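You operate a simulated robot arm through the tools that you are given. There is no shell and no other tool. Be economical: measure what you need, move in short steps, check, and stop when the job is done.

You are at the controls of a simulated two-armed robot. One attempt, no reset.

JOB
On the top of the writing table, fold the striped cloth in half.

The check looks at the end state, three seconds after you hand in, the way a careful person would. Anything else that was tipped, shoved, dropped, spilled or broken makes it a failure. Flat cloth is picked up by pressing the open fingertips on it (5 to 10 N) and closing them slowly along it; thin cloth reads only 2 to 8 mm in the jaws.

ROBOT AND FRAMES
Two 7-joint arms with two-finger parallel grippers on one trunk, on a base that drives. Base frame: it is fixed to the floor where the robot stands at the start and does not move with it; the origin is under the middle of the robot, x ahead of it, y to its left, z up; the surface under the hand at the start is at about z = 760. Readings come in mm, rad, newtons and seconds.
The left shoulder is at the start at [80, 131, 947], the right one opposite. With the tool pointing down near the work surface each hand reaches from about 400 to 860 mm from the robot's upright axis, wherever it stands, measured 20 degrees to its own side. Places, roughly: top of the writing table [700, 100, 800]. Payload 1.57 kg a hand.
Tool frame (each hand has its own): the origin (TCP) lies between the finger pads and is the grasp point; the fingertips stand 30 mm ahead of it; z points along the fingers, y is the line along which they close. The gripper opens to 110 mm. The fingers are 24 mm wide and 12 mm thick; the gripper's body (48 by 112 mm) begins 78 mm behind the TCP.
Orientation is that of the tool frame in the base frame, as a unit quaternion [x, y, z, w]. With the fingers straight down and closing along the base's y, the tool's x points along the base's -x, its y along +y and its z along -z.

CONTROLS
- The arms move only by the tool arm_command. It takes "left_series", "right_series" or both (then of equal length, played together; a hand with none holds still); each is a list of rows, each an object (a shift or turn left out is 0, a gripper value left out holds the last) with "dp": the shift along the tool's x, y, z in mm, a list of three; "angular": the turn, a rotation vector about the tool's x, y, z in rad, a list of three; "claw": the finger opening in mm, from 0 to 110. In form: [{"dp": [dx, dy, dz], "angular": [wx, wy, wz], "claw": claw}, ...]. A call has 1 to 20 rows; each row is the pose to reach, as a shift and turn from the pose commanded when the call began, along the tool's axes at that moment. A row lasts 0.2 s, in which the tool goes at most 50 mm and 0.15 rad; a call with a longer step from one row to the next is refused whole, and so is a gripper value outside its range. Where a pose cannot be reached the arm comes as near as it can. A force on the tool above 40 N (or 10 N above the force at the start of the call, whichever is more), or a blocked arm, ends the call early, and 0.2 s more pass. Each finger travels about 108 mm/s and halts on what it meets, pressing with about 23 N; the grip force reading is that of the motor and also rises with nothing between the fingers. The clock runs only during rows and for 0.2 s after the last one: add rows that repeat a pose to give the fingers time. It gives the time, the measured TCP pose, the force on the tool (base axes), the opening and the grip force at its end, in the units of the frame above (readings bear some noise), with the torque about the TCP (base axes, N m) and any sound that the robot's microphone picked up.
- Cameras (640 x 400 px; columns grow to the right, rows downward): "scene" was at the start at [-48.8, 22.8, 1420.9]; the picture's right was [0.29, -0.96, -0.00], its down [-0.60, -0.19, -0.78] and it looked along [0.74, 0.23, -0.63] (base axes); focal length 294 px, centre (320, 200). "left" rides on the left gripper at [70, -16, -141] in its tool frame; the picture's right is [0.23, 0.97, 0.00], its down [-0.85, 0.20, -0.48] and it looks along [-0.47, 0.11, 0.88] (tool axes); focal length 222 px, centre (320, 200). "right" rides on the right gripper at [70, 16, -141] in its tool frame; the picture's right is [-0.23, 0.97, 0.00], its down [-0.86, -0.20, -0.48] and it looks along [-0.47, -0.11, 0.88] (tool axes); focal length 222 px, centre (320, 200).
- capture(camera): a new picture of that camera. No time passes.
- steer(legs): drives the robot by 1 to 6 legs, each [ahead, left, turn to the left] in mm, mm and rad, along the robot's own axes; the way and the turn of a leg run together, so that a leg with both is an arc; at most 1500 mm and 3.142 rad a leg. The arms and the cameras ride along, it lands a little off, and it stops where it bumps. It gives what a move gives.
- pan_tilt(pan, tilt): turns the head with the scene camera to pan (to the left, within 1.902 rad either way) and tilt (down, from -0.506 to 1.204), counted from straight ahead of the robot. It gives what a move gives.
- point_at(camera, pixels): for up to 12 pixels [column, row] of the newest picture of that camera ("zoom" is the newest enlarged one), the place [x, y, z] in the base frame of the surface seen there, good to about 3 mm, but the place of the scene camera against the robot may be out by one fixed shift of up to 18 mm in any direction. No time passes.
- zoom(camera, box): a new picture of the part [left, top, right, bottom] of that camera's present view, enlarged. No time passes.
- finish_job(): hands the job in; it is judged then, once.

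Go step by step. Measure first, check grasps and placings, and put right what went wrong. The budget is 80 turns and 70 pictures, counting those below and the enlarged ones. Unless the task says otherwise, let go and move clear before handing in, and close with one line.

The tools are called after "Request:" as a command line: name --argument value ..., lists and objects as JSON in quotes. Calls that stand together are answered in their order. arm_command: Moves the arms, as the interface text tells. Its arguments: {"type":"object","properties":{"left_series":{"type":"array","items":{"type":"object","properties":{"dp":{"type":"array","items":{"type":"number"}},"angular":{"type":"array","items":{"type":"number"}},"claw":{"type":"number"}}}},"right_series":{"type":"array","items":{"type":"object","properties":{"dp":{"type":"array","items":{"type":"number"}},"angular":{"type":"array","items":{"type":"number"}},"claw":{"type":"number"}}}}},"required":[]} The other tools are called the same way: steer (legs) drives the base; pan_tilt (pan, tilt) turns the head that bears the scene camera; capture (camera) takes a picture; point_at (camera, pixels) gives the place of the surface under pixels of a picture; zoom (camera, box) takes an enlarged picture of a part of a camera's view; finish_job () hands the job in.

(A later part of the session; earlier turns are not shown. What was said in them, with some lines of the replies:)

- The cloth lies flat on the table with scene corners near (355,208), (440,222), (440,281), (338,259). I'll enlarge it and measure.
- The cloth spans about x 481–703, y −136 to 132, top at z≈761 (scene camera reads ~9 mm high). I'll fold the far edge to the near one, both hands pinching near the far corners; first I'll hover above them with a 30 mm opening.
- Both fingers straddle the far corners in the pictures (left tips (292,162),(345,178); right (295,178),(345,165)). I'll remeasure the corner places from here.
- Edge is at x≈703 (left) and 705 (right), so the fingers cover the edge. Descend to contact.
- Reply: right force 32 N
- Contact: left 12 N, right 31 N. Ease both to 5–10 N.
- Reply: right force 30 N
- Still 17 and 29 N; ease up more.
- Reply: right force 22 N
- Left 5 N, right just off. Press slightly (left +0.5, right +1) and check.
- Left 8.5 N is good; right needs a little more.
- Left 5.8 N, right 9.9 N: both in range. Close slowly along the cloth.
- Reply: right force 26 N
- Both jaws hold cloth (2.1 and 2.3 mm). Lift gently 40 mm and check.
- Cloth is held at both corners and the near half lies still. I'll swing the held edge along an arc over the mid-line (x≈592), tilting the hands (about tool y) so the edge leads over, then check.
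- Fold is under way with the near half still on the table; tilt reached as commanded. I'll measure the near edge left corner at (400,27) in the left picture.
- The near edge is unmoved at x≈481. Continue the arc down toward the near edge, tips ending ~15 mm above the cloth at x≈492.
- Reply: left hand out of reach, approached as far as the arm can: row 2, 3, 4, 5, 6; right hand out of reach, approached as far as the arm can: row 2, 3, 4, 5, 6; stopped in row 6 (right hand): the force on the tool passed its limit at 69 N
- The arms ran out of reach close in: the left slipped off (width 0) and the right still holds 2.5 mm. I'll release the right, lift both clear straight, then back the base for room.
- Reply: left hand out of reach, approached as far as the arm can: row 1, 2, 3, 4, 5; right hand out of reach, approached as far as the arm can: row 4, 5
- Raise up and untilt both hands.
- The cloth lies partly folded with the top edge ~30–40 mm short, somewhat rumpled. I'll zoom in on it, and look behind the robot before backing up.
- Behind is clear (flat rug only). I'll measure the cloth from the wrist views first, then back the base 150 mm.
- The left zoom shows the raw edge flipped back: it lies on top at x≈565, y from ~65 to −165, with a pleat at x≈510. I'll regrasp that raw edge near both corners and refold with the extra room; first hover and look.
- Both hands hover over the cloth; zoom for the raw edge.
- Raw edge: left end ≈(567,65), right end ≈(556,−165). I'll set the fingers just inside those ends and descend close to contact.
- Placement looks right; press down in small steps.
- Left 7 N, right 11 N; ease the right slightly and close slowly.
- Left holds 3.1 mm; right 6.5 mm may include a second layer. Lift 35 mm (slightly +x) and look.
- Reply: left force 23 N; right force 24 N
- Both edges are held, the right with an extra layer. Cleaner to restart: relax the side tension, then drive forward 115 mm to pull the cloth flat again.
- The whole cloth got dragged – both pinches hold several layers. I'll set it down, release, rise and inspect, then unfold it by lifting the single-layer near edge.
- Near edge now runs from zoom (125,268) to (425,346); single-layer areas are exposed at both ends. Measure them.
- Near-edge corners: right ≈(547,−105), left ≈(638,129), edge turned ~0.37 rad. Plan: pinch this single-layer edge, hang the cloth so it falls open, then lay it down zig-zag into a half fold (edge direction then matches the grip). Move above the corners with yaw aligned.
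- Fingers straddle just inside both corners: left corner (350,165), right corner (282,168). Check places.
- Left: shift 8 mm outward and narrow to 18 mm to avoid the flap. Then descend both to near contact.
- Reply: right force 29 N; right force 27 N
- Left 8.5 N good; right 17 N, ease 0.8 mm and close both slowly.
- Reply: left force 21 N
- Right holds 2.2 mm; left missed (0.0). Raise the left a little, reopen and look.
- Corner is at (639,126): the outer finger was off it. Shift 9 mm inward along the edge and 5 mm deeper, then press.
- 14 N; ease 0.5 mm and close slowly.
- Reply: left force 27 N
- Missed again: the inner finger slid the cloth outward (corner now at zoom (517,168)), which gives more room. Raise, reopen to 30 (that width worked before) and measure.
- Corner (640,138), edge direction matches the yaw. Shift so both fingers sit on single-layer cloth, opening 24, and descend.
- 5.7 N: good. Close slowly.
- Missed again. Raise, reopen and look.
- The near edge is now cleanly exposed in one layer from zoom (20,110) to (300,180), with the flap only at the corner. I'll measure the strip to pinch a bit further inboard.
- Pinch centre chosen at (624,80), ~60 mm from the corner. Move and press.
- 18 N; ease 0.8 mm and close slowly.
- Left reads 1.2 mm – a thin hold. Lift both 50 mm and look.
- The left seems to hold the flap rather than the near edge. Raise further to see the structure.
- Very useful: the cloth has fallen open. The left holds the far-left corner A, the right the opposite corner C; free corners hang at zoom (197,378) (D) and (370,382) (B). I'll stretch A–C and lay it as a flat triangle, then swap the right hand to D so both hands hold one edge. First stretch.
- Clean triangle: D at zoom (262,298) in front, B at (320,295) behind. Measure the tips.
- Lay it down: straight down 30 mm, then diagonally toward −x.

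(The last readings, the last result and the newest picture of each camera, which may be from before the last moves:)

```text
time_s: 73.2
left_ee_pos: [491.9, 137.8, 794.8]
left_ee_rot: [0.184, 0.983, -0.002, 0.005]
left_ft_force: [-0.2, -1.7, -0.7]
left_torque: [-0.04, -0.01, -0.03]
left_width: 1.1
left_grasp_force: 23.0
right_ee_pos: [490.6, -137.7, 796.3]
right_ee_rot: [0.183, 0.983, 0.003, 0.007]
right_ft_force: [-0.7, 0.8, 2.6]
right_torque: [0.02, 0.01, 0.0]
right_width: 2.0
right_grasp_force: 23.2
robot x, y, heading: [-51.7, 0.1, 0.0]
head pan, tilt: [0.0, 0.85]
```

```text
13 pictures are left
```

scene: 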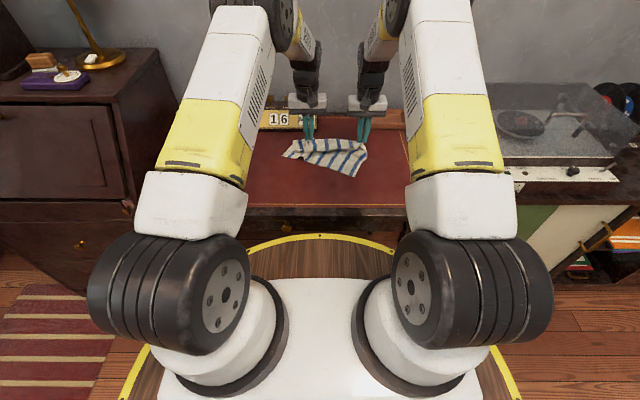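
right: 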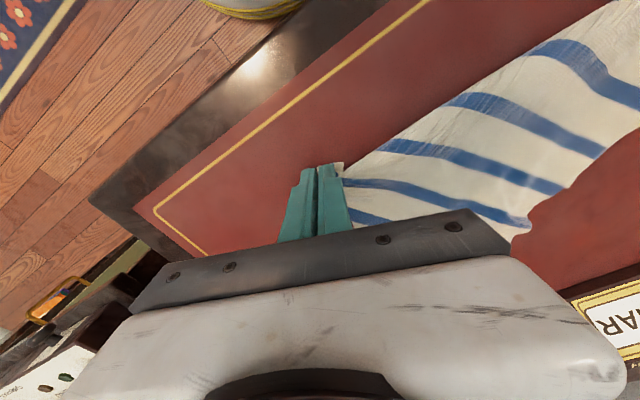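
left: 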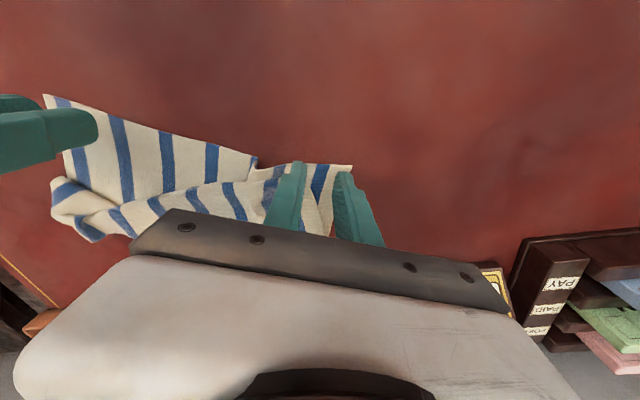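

The triangle is laid (A at left hand). Release C with the right hand and bring it above D (expected ≈(620,30)).

Request:
arm_command --right_series '[{"dp": [0, 0, 0], "claw": 8}, {"dp": [0, 0, 0], "claw": 20}, {"dp": [0, 0, -25], "claw": 24}, {"dp": [0, 0, -69], "claw": 24}, {"dp": [-5, 26, -69], "angular": [0, 0, -0.14]}, {"dp": [-10, 52, -69], "angular": [0, 0, -0.28]}, {"dp": [-15, 78, -69], "angular": [0, 0, -0.42]}, {"dp": [-20, 104, -69], "angular": [0, 0, -0.56]}, {"dp": [-26, 130, -69], "angular": [0, 0, -0.7]}, {"dp": [-31, 156, -69], "angular": [0, 0, -0.84]}, {"dp": [-36, 175, -69], "angular": [0, 0, -0.97]}]'

Request:
capture --camera "right"

```text
time_s: 75.6
left_ee_pos: [492.9, 137.7, 795.2]
left_ee_rot: [0.184, 0.983, -0.003, 0.005]
left_ft_force: [-0.5, 0.2, 0.7]
left_torque: [0.04, -0.01, -0.01]
left_width: 0.9
left_grasp_force: 23.2
right_ee_pos: [587.3, 14.3, 867.1]
right_ee_rot: [-0.296, 0.955, -0.001, 0.008]
right_ft_force: [-0.6, 0.3, 0.4]
right_torque: [0.04, 0.01, -0.01]
right_width: 24.1
right_grasp_force: 0.0
robot x, y, heading: [-48.3, -2.7, 0.001]
head pan, tilt: [0.0, 0.85]
```

```text
12 pictures are left
```

right: 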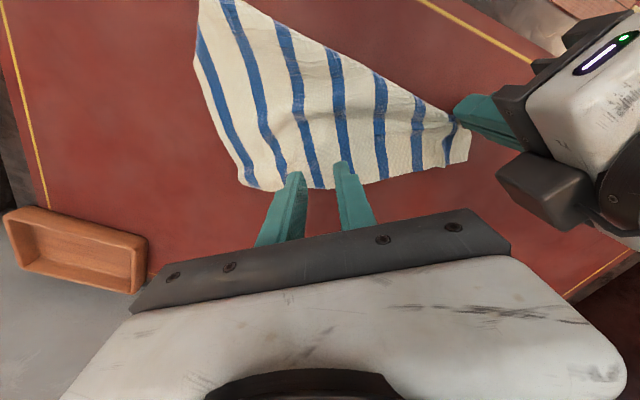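

The visible triangle is A–B–C with the raw long edge A–B along (470,160)→(242,183); D is tucked below. Holding A (left) and B (right) is just what I need. Measure B.

Request:
point_at --camera "right" --pixels '[[243, 181], [258, 187], [320, 186], [380, 180], [465, 162], [218, 130], [197, 62], [203, 3], [250, 150]]'

Request:
zoom --camera "right" --box '[200, 90, 360, 190]'

```text
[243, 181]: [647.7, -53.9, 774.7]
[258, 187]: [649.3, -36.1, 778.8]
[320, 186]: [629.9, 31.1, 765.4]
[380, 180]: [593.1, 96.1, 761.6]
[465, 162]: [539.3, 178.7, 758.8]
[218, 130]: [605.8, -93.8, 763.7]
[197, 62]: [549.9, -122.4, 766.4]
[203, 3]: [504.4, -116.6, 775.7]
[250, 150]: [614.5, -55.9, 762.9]
```

```text
4.00 times, centred on (280, 140) of right
```

zoom: 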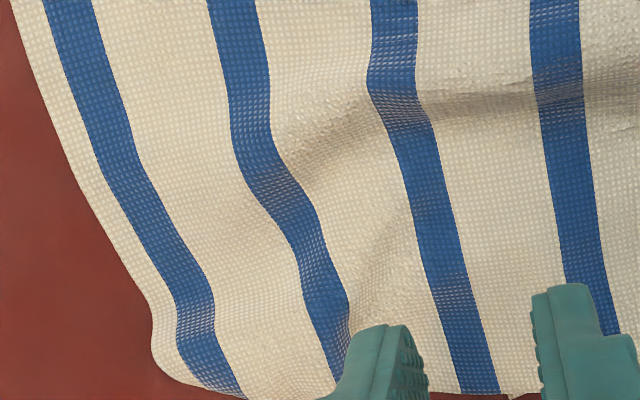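

B's tip is slightly curled at (648,−54). I'll pinch the raw edge ~35 mm inside it at (641,−19), aligning the yaw with the edge.

Request:
arm_command --right_series '[{"dp": [-9, -19, 0], "angular": [0, 0, 0.11], "claw": 30}, {"dp": [-18, -38, 10], "angular": [0, 0, 0.22], "claw": 30}, {"dp": [-26, -57.7, 25], "angular": [0, 0, 0.33], "claw": 30}, {"dp": [-26, -57.7, 45], "angular": [0, 0, 0.33]}, {"dp": [-26, -57.7, 60], "angular": [0, 0, 0.33]}, {"dp": [-26, -57.7, 70], "angular": [0, 0, 0.33]}, {"dp": [-26, -57.7, 74], "angular": [0, 0, 0.33]}, {"dp": [-26, -57.7, 74], "angular": [0, 0, 0.33]}]'

Request:
zoom --camera "right" --box '[200, 80, 456, 240]'

```text
time_s: 77.4
left_ee_pos: [492.4, 137.5, 795.1]
left_ee_rot: [0.185, 0.983, -0.003, 0.004]
left_ft_force: [-0.1, 0.4, 0.1]
left_torque: [0.02, 0.02, 0.0]
left_width: 1.0
left_grasp_force: 23.1
right_ee_pos: [643.7, -19.1, 791.9]
right_ee_rot: [-0.133, 0.991, 0.0, 0.007]
right_ft_force: [-0.7, -0.1, 4.0]
right_torque: [-0.09, -0.01, -0.04]
right_width: 29.7
right_grasp_force: 0.0
robot x, y, heading: [-48.5, -2.4, 0.005]
head pan, tilt: [0.0, 0.85]
```

```text
2.50 times, centred on (328, 160) of right
```

zoom: 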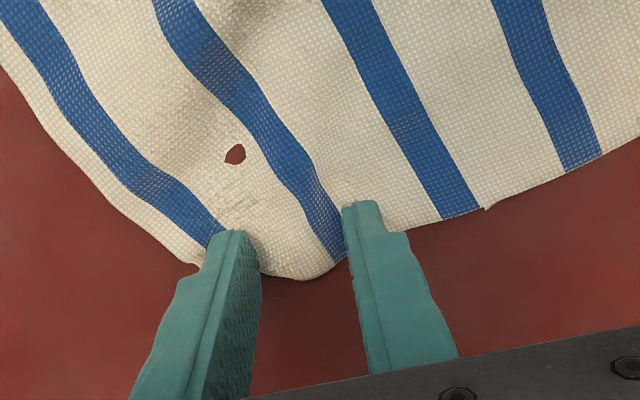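

Contact at 4 N with both fingers over the edge. Press a touch more and close slowly.

Request:
arm_command --right_series '[{"dp": [0, 0, 0.5], "claw": 30}, {"dp": [0, 0, 0.5], "claw": 28}, {"dp": [0, 0, 0.5], "claw": 26}, {"dp": [0, 0, 0.5], "claw": 24}, {"dp": [0, 0, 0.5], "claw": 22}, {"dp": [0, 0, 0.5], "claw": 20}, {"dp": [0, 0, 0.5], "claw": 18}, {"dp": [0, 0, 0.5], "claw": 16}, {"dp": [0, 0, 0.5], "claw": 14}, {"dp": [0, 0, 0.5], "claw": 12}, {"dp": [0, 0, 0.5], "claw": 10}, {"dp": [0, 0, 0.5], "claw": 8}, {"dp": [0, 0, 0.5], "claw": 6}, {"dp": [0, 0, 0.5], "claw": 4}, {"dp": [0, 0, 0.5], "claw": 2}, {"dp": [0, 0, 0.5], "claw": 0}, {"dp": [0, 0, 0.5], "claw": 0}, {"dp": [0, 0, 0.5], "claw": 0}]'

```text
time_s: 81.2
left_ee_pos: [492.7, 137.6, 795.1]
left_ee_rot: [0.183, 0.983, -0.002, 0.004]
left_ft_force: [0.4, 0.6, 0.5]
left_torque: [-0.01, 0.01, 0.02]
left_width: 1.1
left_grasp_force: 22.8
right_ee_pos: [643.2, -19.3, 792.2]
right_ee_rot: [-0.134, 0.991, 0.0, 0.007]
right_ft_force: [0.0, -0.3, 3.6]
right_torque: [-0.07, -0.02, 0.0]
right_width: 2.8
right_grasp_force: 23.0
robot x, y, heading: [-45.6, 0.1, -0.002]
head pan, tilt: [0.0, 0.85]
```

Right holds 2.8 mm at B. The left turns out to hold the short edge ~60 mm from corner A, which lies at (539,179); I'll release it and bring the left hand above A, aligned with edge A–B.

Request:
arm_command --left_series '[{"claw": 8}, {"claw": 20}, {"dp": [0, 0, -20], "claw": 28}, {"dp": [0, 0, -50], "claw": 30}, {"dp": [-8, 6, -50], "angular": [0, 0, -0.14]}, {"dp": [-16, 12, -50], "angular": [0, 0, -0.28]}, {"dp": [-24, 18, -50], "angular": [0, 0, -0.42]}, {"dp": [-32, 24, -50], "angular": [0, 0, -0.56]}, {"dp": [-40, 30, -50], "angular": [0, 0, -0.7]}, {"dp": [-48, 36.7, -50], "angular": [0, 0, -0.84]}, {"dp": [-48, 36.7, -50], "angular": [0, 0, -0.946]}]'

Request:
capture --camera "left"

```text
time_s: 83.6
left_ee_pos: [550.0, 154.6, 846.1]
left_ee_rot: [-0.286, 0.958, -0.003, 0.001]
left_ft_force: [-0.2, 0.6, 0.3]
left_torque: [0.04, -0.02, -0.02]
left_width: 30.0
left_grasp_force: 0.0
right_ee_pos: [642.9, -18.6, 791.0]
right_ee_rot: [-0.134, 0.991, 0.0, 0.007]
right_ft_force: [-0.3, 0.2, 5.1]
right_torque: [-0.06, 0.02, -0.01]
right_width: 2.7
right_grasp_force: 22.8
robot x, y, heading: [-45.0, 0.1, 0.003]
head pan, tilt: [0.0, 0.85]
```

```text
9 pictures are left
```

left: 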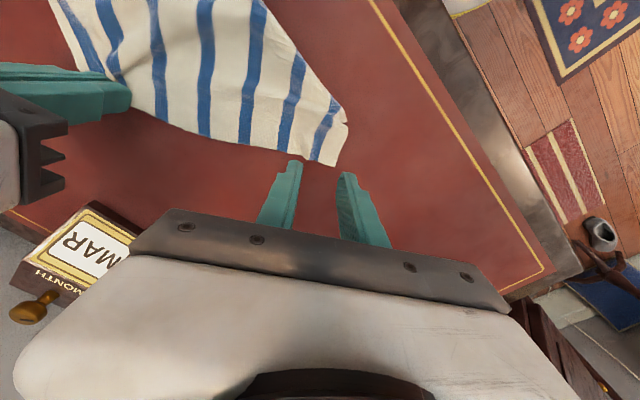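

Corner A shows at (338,166), edge A–B running left through (280,153). Measure.

Request:
point_at --camera "left" --pixels '[[336, 164], [312, 161], [275, 151], [240, 145], [346, 123], [320, 140], [295, 130]]'

```text
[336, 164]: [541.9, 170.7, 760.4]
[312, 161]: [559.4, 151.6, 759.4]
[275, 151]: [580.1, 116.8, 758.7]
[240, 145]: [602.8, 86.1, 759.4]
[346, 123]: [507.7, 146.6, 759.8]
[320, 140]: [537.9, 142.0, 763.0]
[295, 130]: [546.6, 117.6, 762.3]
```

Pinch at (551.5,143.5): shift and press.

Request:
arm_command --left_series '[{"dp": [4.8, -10, 10]}, {"dp": [4.8, -10, 28]}, {"dp": [4.8, -10, 44]}, {"dp": [4.8, -10, 51]}, {"dp": [4.8, -10, 53.5]}, {"dp": [4.8, -10, 53.5]}]'

```text
time_s: 85.0
left_ee_pos: [550.9, 144.0, 791.8]
left_ee_rot: [-0.284, 0.959, -0.004, 0.003]
left_ft_force: [0.5, 0.8, 0.5]
left_torque: [-0.01, 0.03, -0.01]
left_width: 29.7
left_grasp_force: 0.0
right_ee_pos: [643.1, -18.8, 791.8]
right_ee_rot: [-0.134, 0.991, 0.0, 0.007]
right_ft_force: [-1.2, -0.5, 4.2]
right_torque: [-0.04, 0.01, 0.0]
right_width: 3.0
right_grasp_force: 22.8
robot x, y, heading: [-47.1, -1.7, 0.004]
head pan, tilt: [0.0, 0.85]
```

Request:
arm_command --left_series '[{"dp": [0, 0, 0.7]}, {"dp": [0, 0, 1.3]}, {"dp": [0, 0, 1.3]}]'

```text
time_s: 85.8
left_ee_pos: [551.3, 141.2, 791.4]
left_ee_rot: [-0.284, 0.959, -0.004, 0.003]
left_ft_force: [-0.9, 0.2, 9.1]
left_torque: [0.22, 0.19, -0.02]
left_width: 31.0
left_grasp_force: 0.4
right_ee_pos: [643.2, -19.4, 791.8]
right_ee_rot: [-0.134, 0.991, 0.0, 0.007]
right_ft_force: [-0.7, -0.4, 3.3]
right_torque: [-0.01, 0.01, 0.03]
right_width: 2.7
right_grasp_force: 22.7
robot x, y, heading: [-47.9, -0.9, -0.0]
head pan, tilt: [0.0, 0.85]
```

9 N. Close slowly.

Request:
arm_command --left_series '[{"claw": 29}, {"claw": 27}, {"claw": 25}, {"claw": 23}, {"claw": 21}, {"claw": 19}, {"claw": 17}, {"claw": 15}, {"claw": 13}, {"claw": 11}, {"claw": 9}, {"claw": 7}, {"claw": 5}, {"claw": 3}, {"claw": 1}, {"claw": 0}, {"claw": 0}, {"claw": 0}]'

```text
time_s: 89.6
left_ee_pos: [551.1, 141.4, 791.5]
left_ee_rot: [-0.283, 0.959, -0.004, 0.002]
left_ft_force: [0.5, -1.9, 15.0]
left_torque: [-0.02, 0.03, 0.03]
left_width: 2.0
left_grasp_force: 22.7
right_ee_pos: [642.4, -17.7, 791.2]
right_ee_rot: [-0.134, 0.991, 0.0, 0.008]
right_ft_force: [-1.6, 3.2, 1.4]
right_torque: [0.1, 0.07, 0.01]
right_width: 2.6
right_grasp_force: 23.0
robot x, y, heading: [-53.4, -1.5, 0.005]
head pan, tilt: [0.0, 0.85]
```

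Both hold (2.0 and 2.6 mm) on the same long edge. Lift to hang the cloth, then turn the edge parallel to y at x≈640.

Request:
arm_command --left_series '[{"dp": [0, 0, -20]}, {"dp": [0, 0, -45]}, {"dp": [0, 0, -70]}, {"dp": [0, 0, -95]}, {"dp": [0, 0, -120]}, {"dp": [0, 0, -147]}, {"dp": [0, 0, -174]}, {"dp": [0, 0, -201]}, {"dp": [0, 0, -228]}, {"dp": [0, 0, -248]}, {"dp": [-7, -12.5, -248], "angular": [0, 0, 0.1]}, {"dp": [-14, -25, -248], "angular": [0, 0, 0.21]}, {"dp": [-21, -37.4, -248], "angular": [0, 0, 0.31]}, {"dp": [-28, -50, -248], "angular": [0, 0, 0.42]}, {"dp": [-35, -62, -248], "angular": [0, 0, 0.52]}, {"dp": [-42, -75, -248], "angular": [0, 0, 0.63]}, {"dp": [-49.2, -87.2, -248], "angular": [0, 0, 0.73]}, {"dp": [-49.2, -87.2, -248], "angular": [0, 0, 0.73]}]' --right_series '[{"dp": [0, 0, -20]}, {"dp": [0, 0, -45]}, {"dp": [0, 0, -70]}, {"dp": [0, 0, -95]}, {"dp": [0, 0, -120]}, {"dp": [0, 0, -147]}, {"dp": [0, 0, -174]}, {"dp": [0, 0, -201]}, {"dp": [0, 0, -228]}, {"dp": [0, 0, -248]}, {"dp": [3.1, -10, -248], "angular": [0, 0, 0.1]}, {"dp": [6.3, -20.2, -248], "angular": [0, 0, 0.21]}, {"dp": [9.4, -30.3, -248], "angular": [0, 0, 0.31]}, {"dp": [12.6, -40.4, -248], "angular": [0, 0, 0.42]}, {"dp": [15.7, -50.5, -248], "angular": [0, 0, 0.52]}, {"dp": [18.9, -60.6, -248], "angular": [0, 0, 0.63]}, {"dp": [22, -70.7, -248], "angular": [0, 0, 0.73]}, {"dp": [22, -70.7, -248], "angular": [0, 0, 0.73]}]'

Request:
zoom --camera "scene" --box '[218, 30, 442, 170]'

```text
time_s: 93.4
left_ee_pos: [636.3, 97.4, 1040.8]
left_ee_rot: [0.078, 0.997, -0.003, 0.004]
left_ft_force: [0.1, -13.9, -0.4]
left_torque: [-0.43, 0.0, 0.11]
left_width: 2.0
left_grasp_force: 23.1
right_ee_pos: [636.0, -93.3, 1041.2]
right_ee_rot: [0.229, 0.974, 0.004, 0.007]
right_ft_force: [-0.7, 13.6, 0.3]
right_torque: [0.45, 0.02, 0.08]
right_width: 2.9
right_grasp_force: 22.4
robot x, y, heading: [-48.6, 0.5, -0.007]
head pan, tilt: [0.0, 0.85]
```

```text
2.86 times, centred on (330, 100) of scene
```

zoom: 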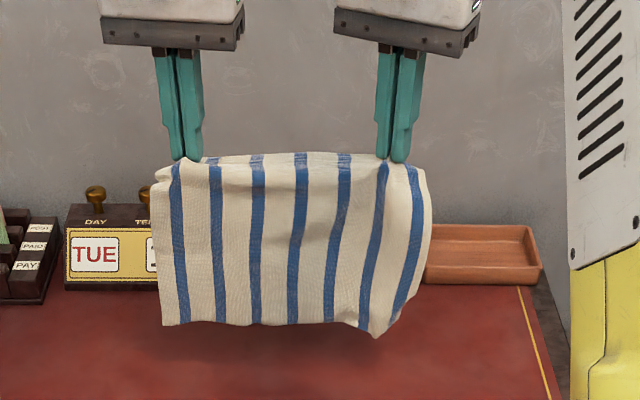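

The cloth now hangs fully open and flat from its long edge. Measure its bottom and top edges.

Request:
point_at --camera "zoom" --pixels '[[168, 318], [270, 318], [345, 314], [376, 330], [400, 310], [250, 165], [165, 175], [420, 175], [290, 240]]'

```text
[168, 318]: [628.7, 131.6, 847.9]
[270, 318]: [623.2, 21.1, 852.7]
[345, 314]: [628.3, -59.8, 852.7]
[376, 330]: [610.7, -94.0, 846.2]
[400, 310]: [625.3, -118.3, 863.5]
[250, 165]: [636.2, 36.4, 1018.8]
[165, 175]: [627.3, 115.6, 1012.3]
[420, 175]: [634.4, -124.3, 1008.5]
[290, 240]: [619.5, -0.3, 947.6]
```

The bottom edge reads z≈841, ~50 mm higher than a fully open 222 mm cloth would hang, so the hem may be tucked behind. Relax the tension slightly, give a gentle shake and let it settle.

Request:
arm_command --left_series '[{"dp": [20, -1, -5]}, {"dp": [-20, -2, 0]}, {"dp": [20, -2, -5]}, {"dp": [-20, -2, 0]}, {"dp": [0, -2, -20]}, {"dp": [0, -2, 10]}, {"dp": [0, -2, -20]}, {"dp": [0, -2, 5]}, {"dp": [0, -2, 0]}, {"dp": [0, -2, 0]}, {"dp": [0, -2, 0]}, {"dp": [0, -2, 0]}, {"dp": [0, -2, 0]}, {"dp": [0, -2, 0]}]' --right_series '[{"dp": [19, 1, -5]}, {"dp": [-19, 2, 0]}, {"dp": [19, 2, -5]}, {"dp": [-19, 2, 0]}, {"dp": [0, 2, -20]}, {"dp": [0, 2, 10]}, {"dp": [0, 2, -20]}, {"dp": [0, 2, 5]}, {"dp": [0, 2, 0]}, {"dp": [0, 2, 0]}, {"dp": [0, 2, 0]}, {"dp": [0, 2, 0]}, {"dp": [0, 2, 0]}, {"dp": [0, 2, 0]}]'

Request:
zoom --camera "scene" --box '[218, 30, 442, 170]'

```text
time_s: 96.4
left_ee_pos: [636.5, 94.5, 1041.2]
left_ee_rot: [0.076, 0.997, -0.003, 0.003]
left_ft_force: [0.3, -6.1, 0.2]
left_torque: [-0.19, -0.01, 0.04]
left_width: 2.2
left_grasp_force: 22.8
right_ee_pos: [638.4, -92.5, 1041.5]
right_ee_rot: [0.229, 0.973, 0.003, 0.007]
right_ft_force: [-0.3, 7.1, -0.3]
right_torque: [0.22, 0.01, 0.04]
right_width: 2.7
right_grasp_force: 22.6
robot x, y, heading: [-47.3, -1.0, 0.001]
head pan, tilt: [0.0, 0.85]
```

```text
2.86 times, centred on (330, 100) of scene
```

zoom: 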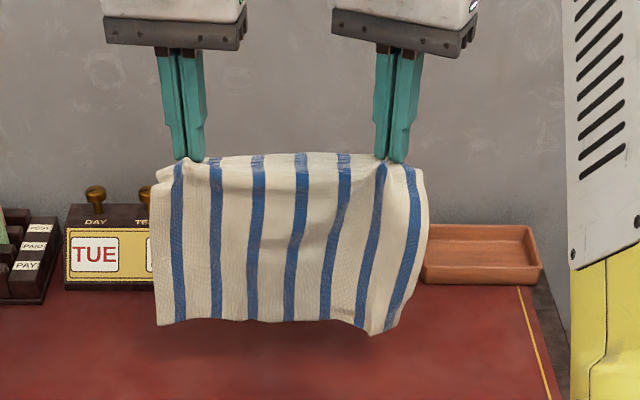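

Same shape after the shake, so I take it as open. Lay it flat toward −x (keeping both grips) so I can check length and hem before folding back over.

Request:
arm_command --left_series '[{"dp": [0, 0, 26]}, {"dp": [0, 0, 52]}, {"dp": [0, 0, 76]}, {"dp": [14.8, -2.3, 93]}, {"dp": [29.6, -4.6, 108]}, {"dp": [44.4, -6.9, 123]}, {"dp": [59.2, -9.2, 138]}, {"dp": [74, -11.6, 153]}, {"dp": [88.8, -13.9, 168]}, {"dp": [103.6, -16.2, 183]}, {"dp": [118.4, -18.5, 198]}, {"dp": [133.2, -20.8, 213]}, {"dp": [148, -23.1, 228]}, {"dp": [163, -25.4, 239]}, {"dp": [163, -25.4, 239]}]' --right_series '[{"dp": [0, 0, 26]}, {"dp": [0, 0, 52]}, {"dp": [0, 0, 76]}, {"dp": [13.4, -6.7, 93]}, {"dp": [26.9, -13.4, 108]}, {"dp": [40.3, -20.1, 123]}, {"dp": [53.7, -26.8, 138]}, {"dp": [67.2, -33.5, 153]}, {"dp": [80.6, -40.1, 168]}, {"dp": [94, -46.8, 183]}, {"dp": [107.4, -53.5, 198]}, {"dp": [120.9, -60.2, 213]}, {"dp": [134.3, -66.9, 228]}, {"dp": [147.7, -73.6, 239]}, {"dp": [147.7, -73.6, 239]}]'

Request:
zoom --camera "scene" --box '[218, 70, 442, 210]'

```text
time_s: 99.6
left_ee_pos: [475.0, 93.7, 798.9]
left_ee_rot: [0.076, 0.997, -0.003, 0.004]
left_ft_force: [0.0, -2.8, -1.0]
left_torque: [-0.08, -0.02, 0.03]
left_width: 2.1
left_grasp_force: 23.2
right_ee_pos: [475.3, -90.8, 801.7]
right_ee_rot: [0.229, 0.973, 0.002, 0.007]
right_ft_force: [0.0, 2.2, -0.3]
right_torque: [0.07, -0.02, 0.04]
right_width: 2.5
right_grasp_force: 22.6
robot x, y, heading: [-48.8, 0.5, 0.003]
head pan, tilt: [0.0, 0.85]
```

```text
2.86 times, centred on (330, 140) of scene
```

zoom: 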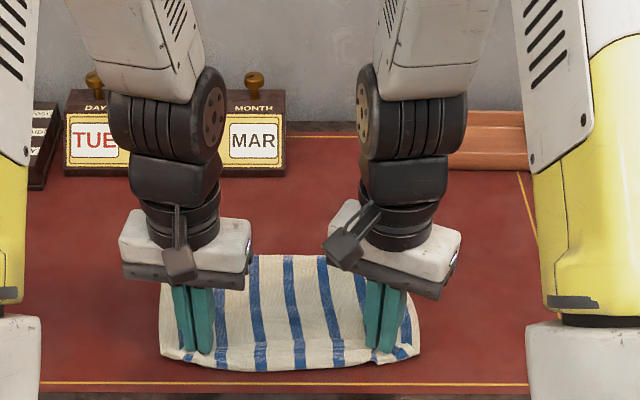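

Laid flat with no visible hem. Measure far edge and near belly.

Request:
point_at --camera "zoom" --pixels '[[262, 259], [285, 258], [318, 258], [280, 366], [175, 355], [405, 352], [330, 320], [408, 295], [165, 300], [260, 310]]'

Request:
capture --camera "left"

```text
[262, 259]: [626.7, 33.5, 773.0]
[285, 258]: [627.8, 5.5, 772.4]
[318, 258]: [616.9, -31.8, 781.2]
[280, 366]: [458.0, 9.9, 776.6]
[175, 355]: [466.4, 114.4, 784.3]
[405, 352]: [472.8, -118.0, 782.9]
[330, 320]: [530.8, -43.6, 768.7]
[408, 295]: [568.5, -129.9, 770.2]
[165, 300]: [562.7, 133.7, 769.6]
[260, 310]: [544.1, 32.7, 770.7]
```

```text
5 pictures are left
```

left: 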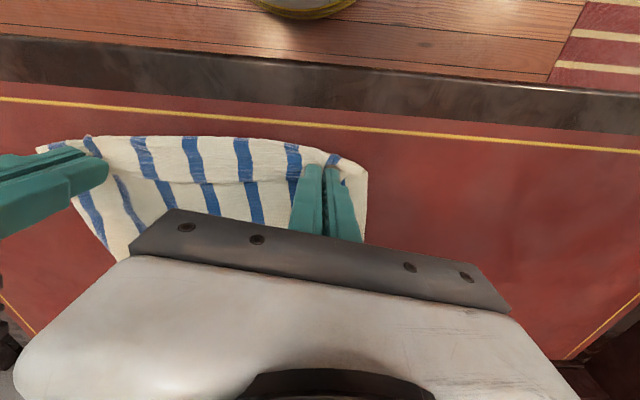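

Far edge at x≈627, near belly 458, held edge facing +x. Now fold over: arc across x≈529 and land the held edge on the far edge (TCP x≈618).

Request:
arm_command --left_series '[{"dp": [-3, 0.5, -22]}, {"dp": [-15, 2.3, -50]}, {"dp": [-34.6, 5.4, -72]}, {"dp": [-53.4, 8.3, -78]}, {"dp": [-79, 12.3, -72]}, {"dp": [-103.7, 16.2, -58]}, {"dp": [-123.5, 19.3, -37]}, {"dp": [-135.4, 21.1, -17]}, {"dp": [-140.3, 21.9, -3]}, {"dp": [-142.3, 22.2, 3]}, {"dp": [-142.3, 22.2, 3]}]' --right_series '[{"dp": [-2.7, 1.3, -22]}, {"dp": [-13.4, 6.7, -50]}, {"dp": [-31.3, 15.6, -72]}, {"dp": [-48.3, 24.1, -78]}, {"dp": [-71.6, 35.7, -72]}, {"dp": [-94, 46.8, -58]}, {"dp": [-111.9, 55.8, -37]}, {"dp": [-122.6, 61.1, -17]}, {"dp": [-127.1, 63.3, -3]}, {"dp": [-128.9, 64.2, 5]}, {"dp": [-128.9, 64.2, 5]}]'

Request:
zoom --camera "scene" --box '[218, 70, 442, 210]'

```text
time_s: 102.0
left_ee_pos: [619.2, 94.3, 799.6]
left_ee_rot: [0.077, 0.997, -0.003, 0.002]
left_ft_force: [0.2, -1.4, -0.2]
left_torque: [-0.06, 0.0, 0.04]
left_width: 2.0
left_grasp_force: 23.3
right_ee_pos: [620.8, -90.1, 795.9]
right_ee_rot: [0.228, 0.974, 0.003, 0.007]
right_ft_force: [0.1, 1.5, 0.3]
right_torque: [0.03, -0.02, 0.05]
right_width: 2.5
right_grasp_force: 22.8
robot x, y, heading: [-49.4, -2.5, 0.005]
head pan, tilt: [0.0, 0.85]
```

```text
2.86 times, centred on (330, 140) of scene
```

zoom: 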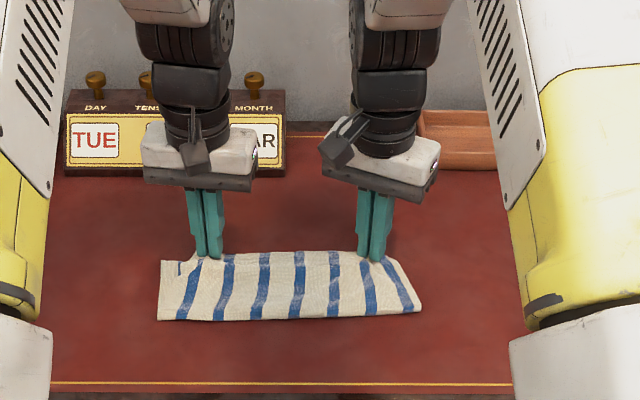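

An even half fold lies there. Lower slightly, open slowly to spread the gathered edge, and rise straight clear.

Request:
arm_command --left_series '[{"dp": [0, 0, 2], "claw": 2}, {"dp": [0, 0, 3], "claw": 6}, {"dp": [0, 0, 3], "claw": 10}, {"dp": [0, 0, 3], "claw": 15}, {"dp": [0, 0, 3], "claw": 20}, {"dp": [0, 0, 3], "claw": 26}, {"dp": [0, 0, 3], "claw": 26}, {"dp": [0, 0, -7], "claw": 26}, {"dp": [0, 0, -25], "claw": 26}, {"dp": [0, 0, -60], "claw": 26}, {"dp": [0, 0, -105], "claw": 26}, {"dp": [0, 15, -150], "claw": 26}]' --right_series '[{"dp": [0, 0, 0], "claw": 2}, {"dp": [0, 0, 0], "claw": 6}, {"dp": [0, 0, 0], "claw": 10}, {"dp": [0, 0, 0], "claw": 15}, {"dp": [0, 0, 0], "claw": 20}, {"dp": [0, 0, 0], "claw": 26}, {"dp": [0, 0, 0], "claw": 26}, {"dp": [0, 0, -10], "claw": 26}, {"dp": [0, 0, -28], "claw": 26}, {"dp": [0, 0, -63], "claw": 26}, {"dp": [0, 0, -108], "claw": 26}, {"dp": [0, -15, -153], "claw": 26}]'

Request:
zoom --camera "scene" --box '[258, 130, 386, 210]'

```text
time_s: 104.6
left_ee_pos: [617.7, 110.2, 945.7]
left_ee_rot: [0.077, 0.997, -0.003, 0.003]
left_ft_force: [0.7, 0.3, -0.1]
left_torque: [0.04, 0.02, -0.01]
left_width: 26.0
left_grasp_force: 0.0
right_ee_pos: [609.3, -106.7, 949.7]
right_ee_rot: [0.229, 0.973, 0.002, 0.007]
right_ft_force: [-0.3, -0.3, -0.9]
right_torque: [0.01, 0.04, 0.0]
right_width: 26.1
right_grasp_force: 0.0
robot x, y, heading: [-48.1, 1.5, -0.001]
head pan, tilt: [0.0, 0.85]
```

```text
5.00 times, centred on (322, 170) of scene
```

zoom: 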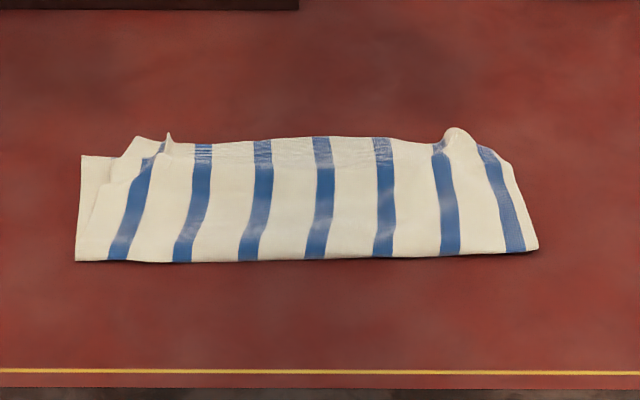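

A neat half fold with small ridges where the jaws held. Check the dimensions.

Request:
point_at --camera "zoom" --pixels '[[80, 256], [300, 256], [534, 248], [84, 160], [320, 141], [505, 168], [456, 133], [168, 140], [250, 146], [400, 148]]'

Request:
zoom --camera "left" --box '[0, 0, 400, 250]'

```text
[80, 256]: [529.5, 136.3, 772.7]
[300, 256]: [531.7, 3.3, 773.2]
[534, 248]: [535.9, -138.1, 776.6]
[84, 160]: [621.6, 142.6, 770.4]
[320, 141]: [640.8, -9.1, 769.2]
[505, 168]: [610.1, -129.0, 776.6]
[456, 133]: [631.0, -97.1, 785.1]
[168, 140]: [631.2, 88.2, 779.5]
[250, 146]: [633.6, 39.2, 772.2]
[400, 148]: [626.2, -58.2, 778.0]
```

```text
1.60 times, centred on (200, 125) of left
```

zoom: 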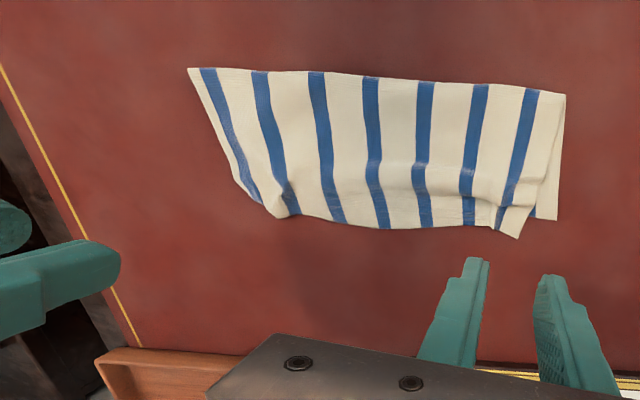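

The folded cloth measures about 270 by 105 mm, half its original depth. The top layer covers the bottom one, both hands are clear, and the calendar and tray look unmoved in the last views. Handing in.

Request:
finish_job

```text
The job is handed in.
```

The striped cloth is folded in half on the writing table, with small ridges left where the jaws held it, and both hands are clear.
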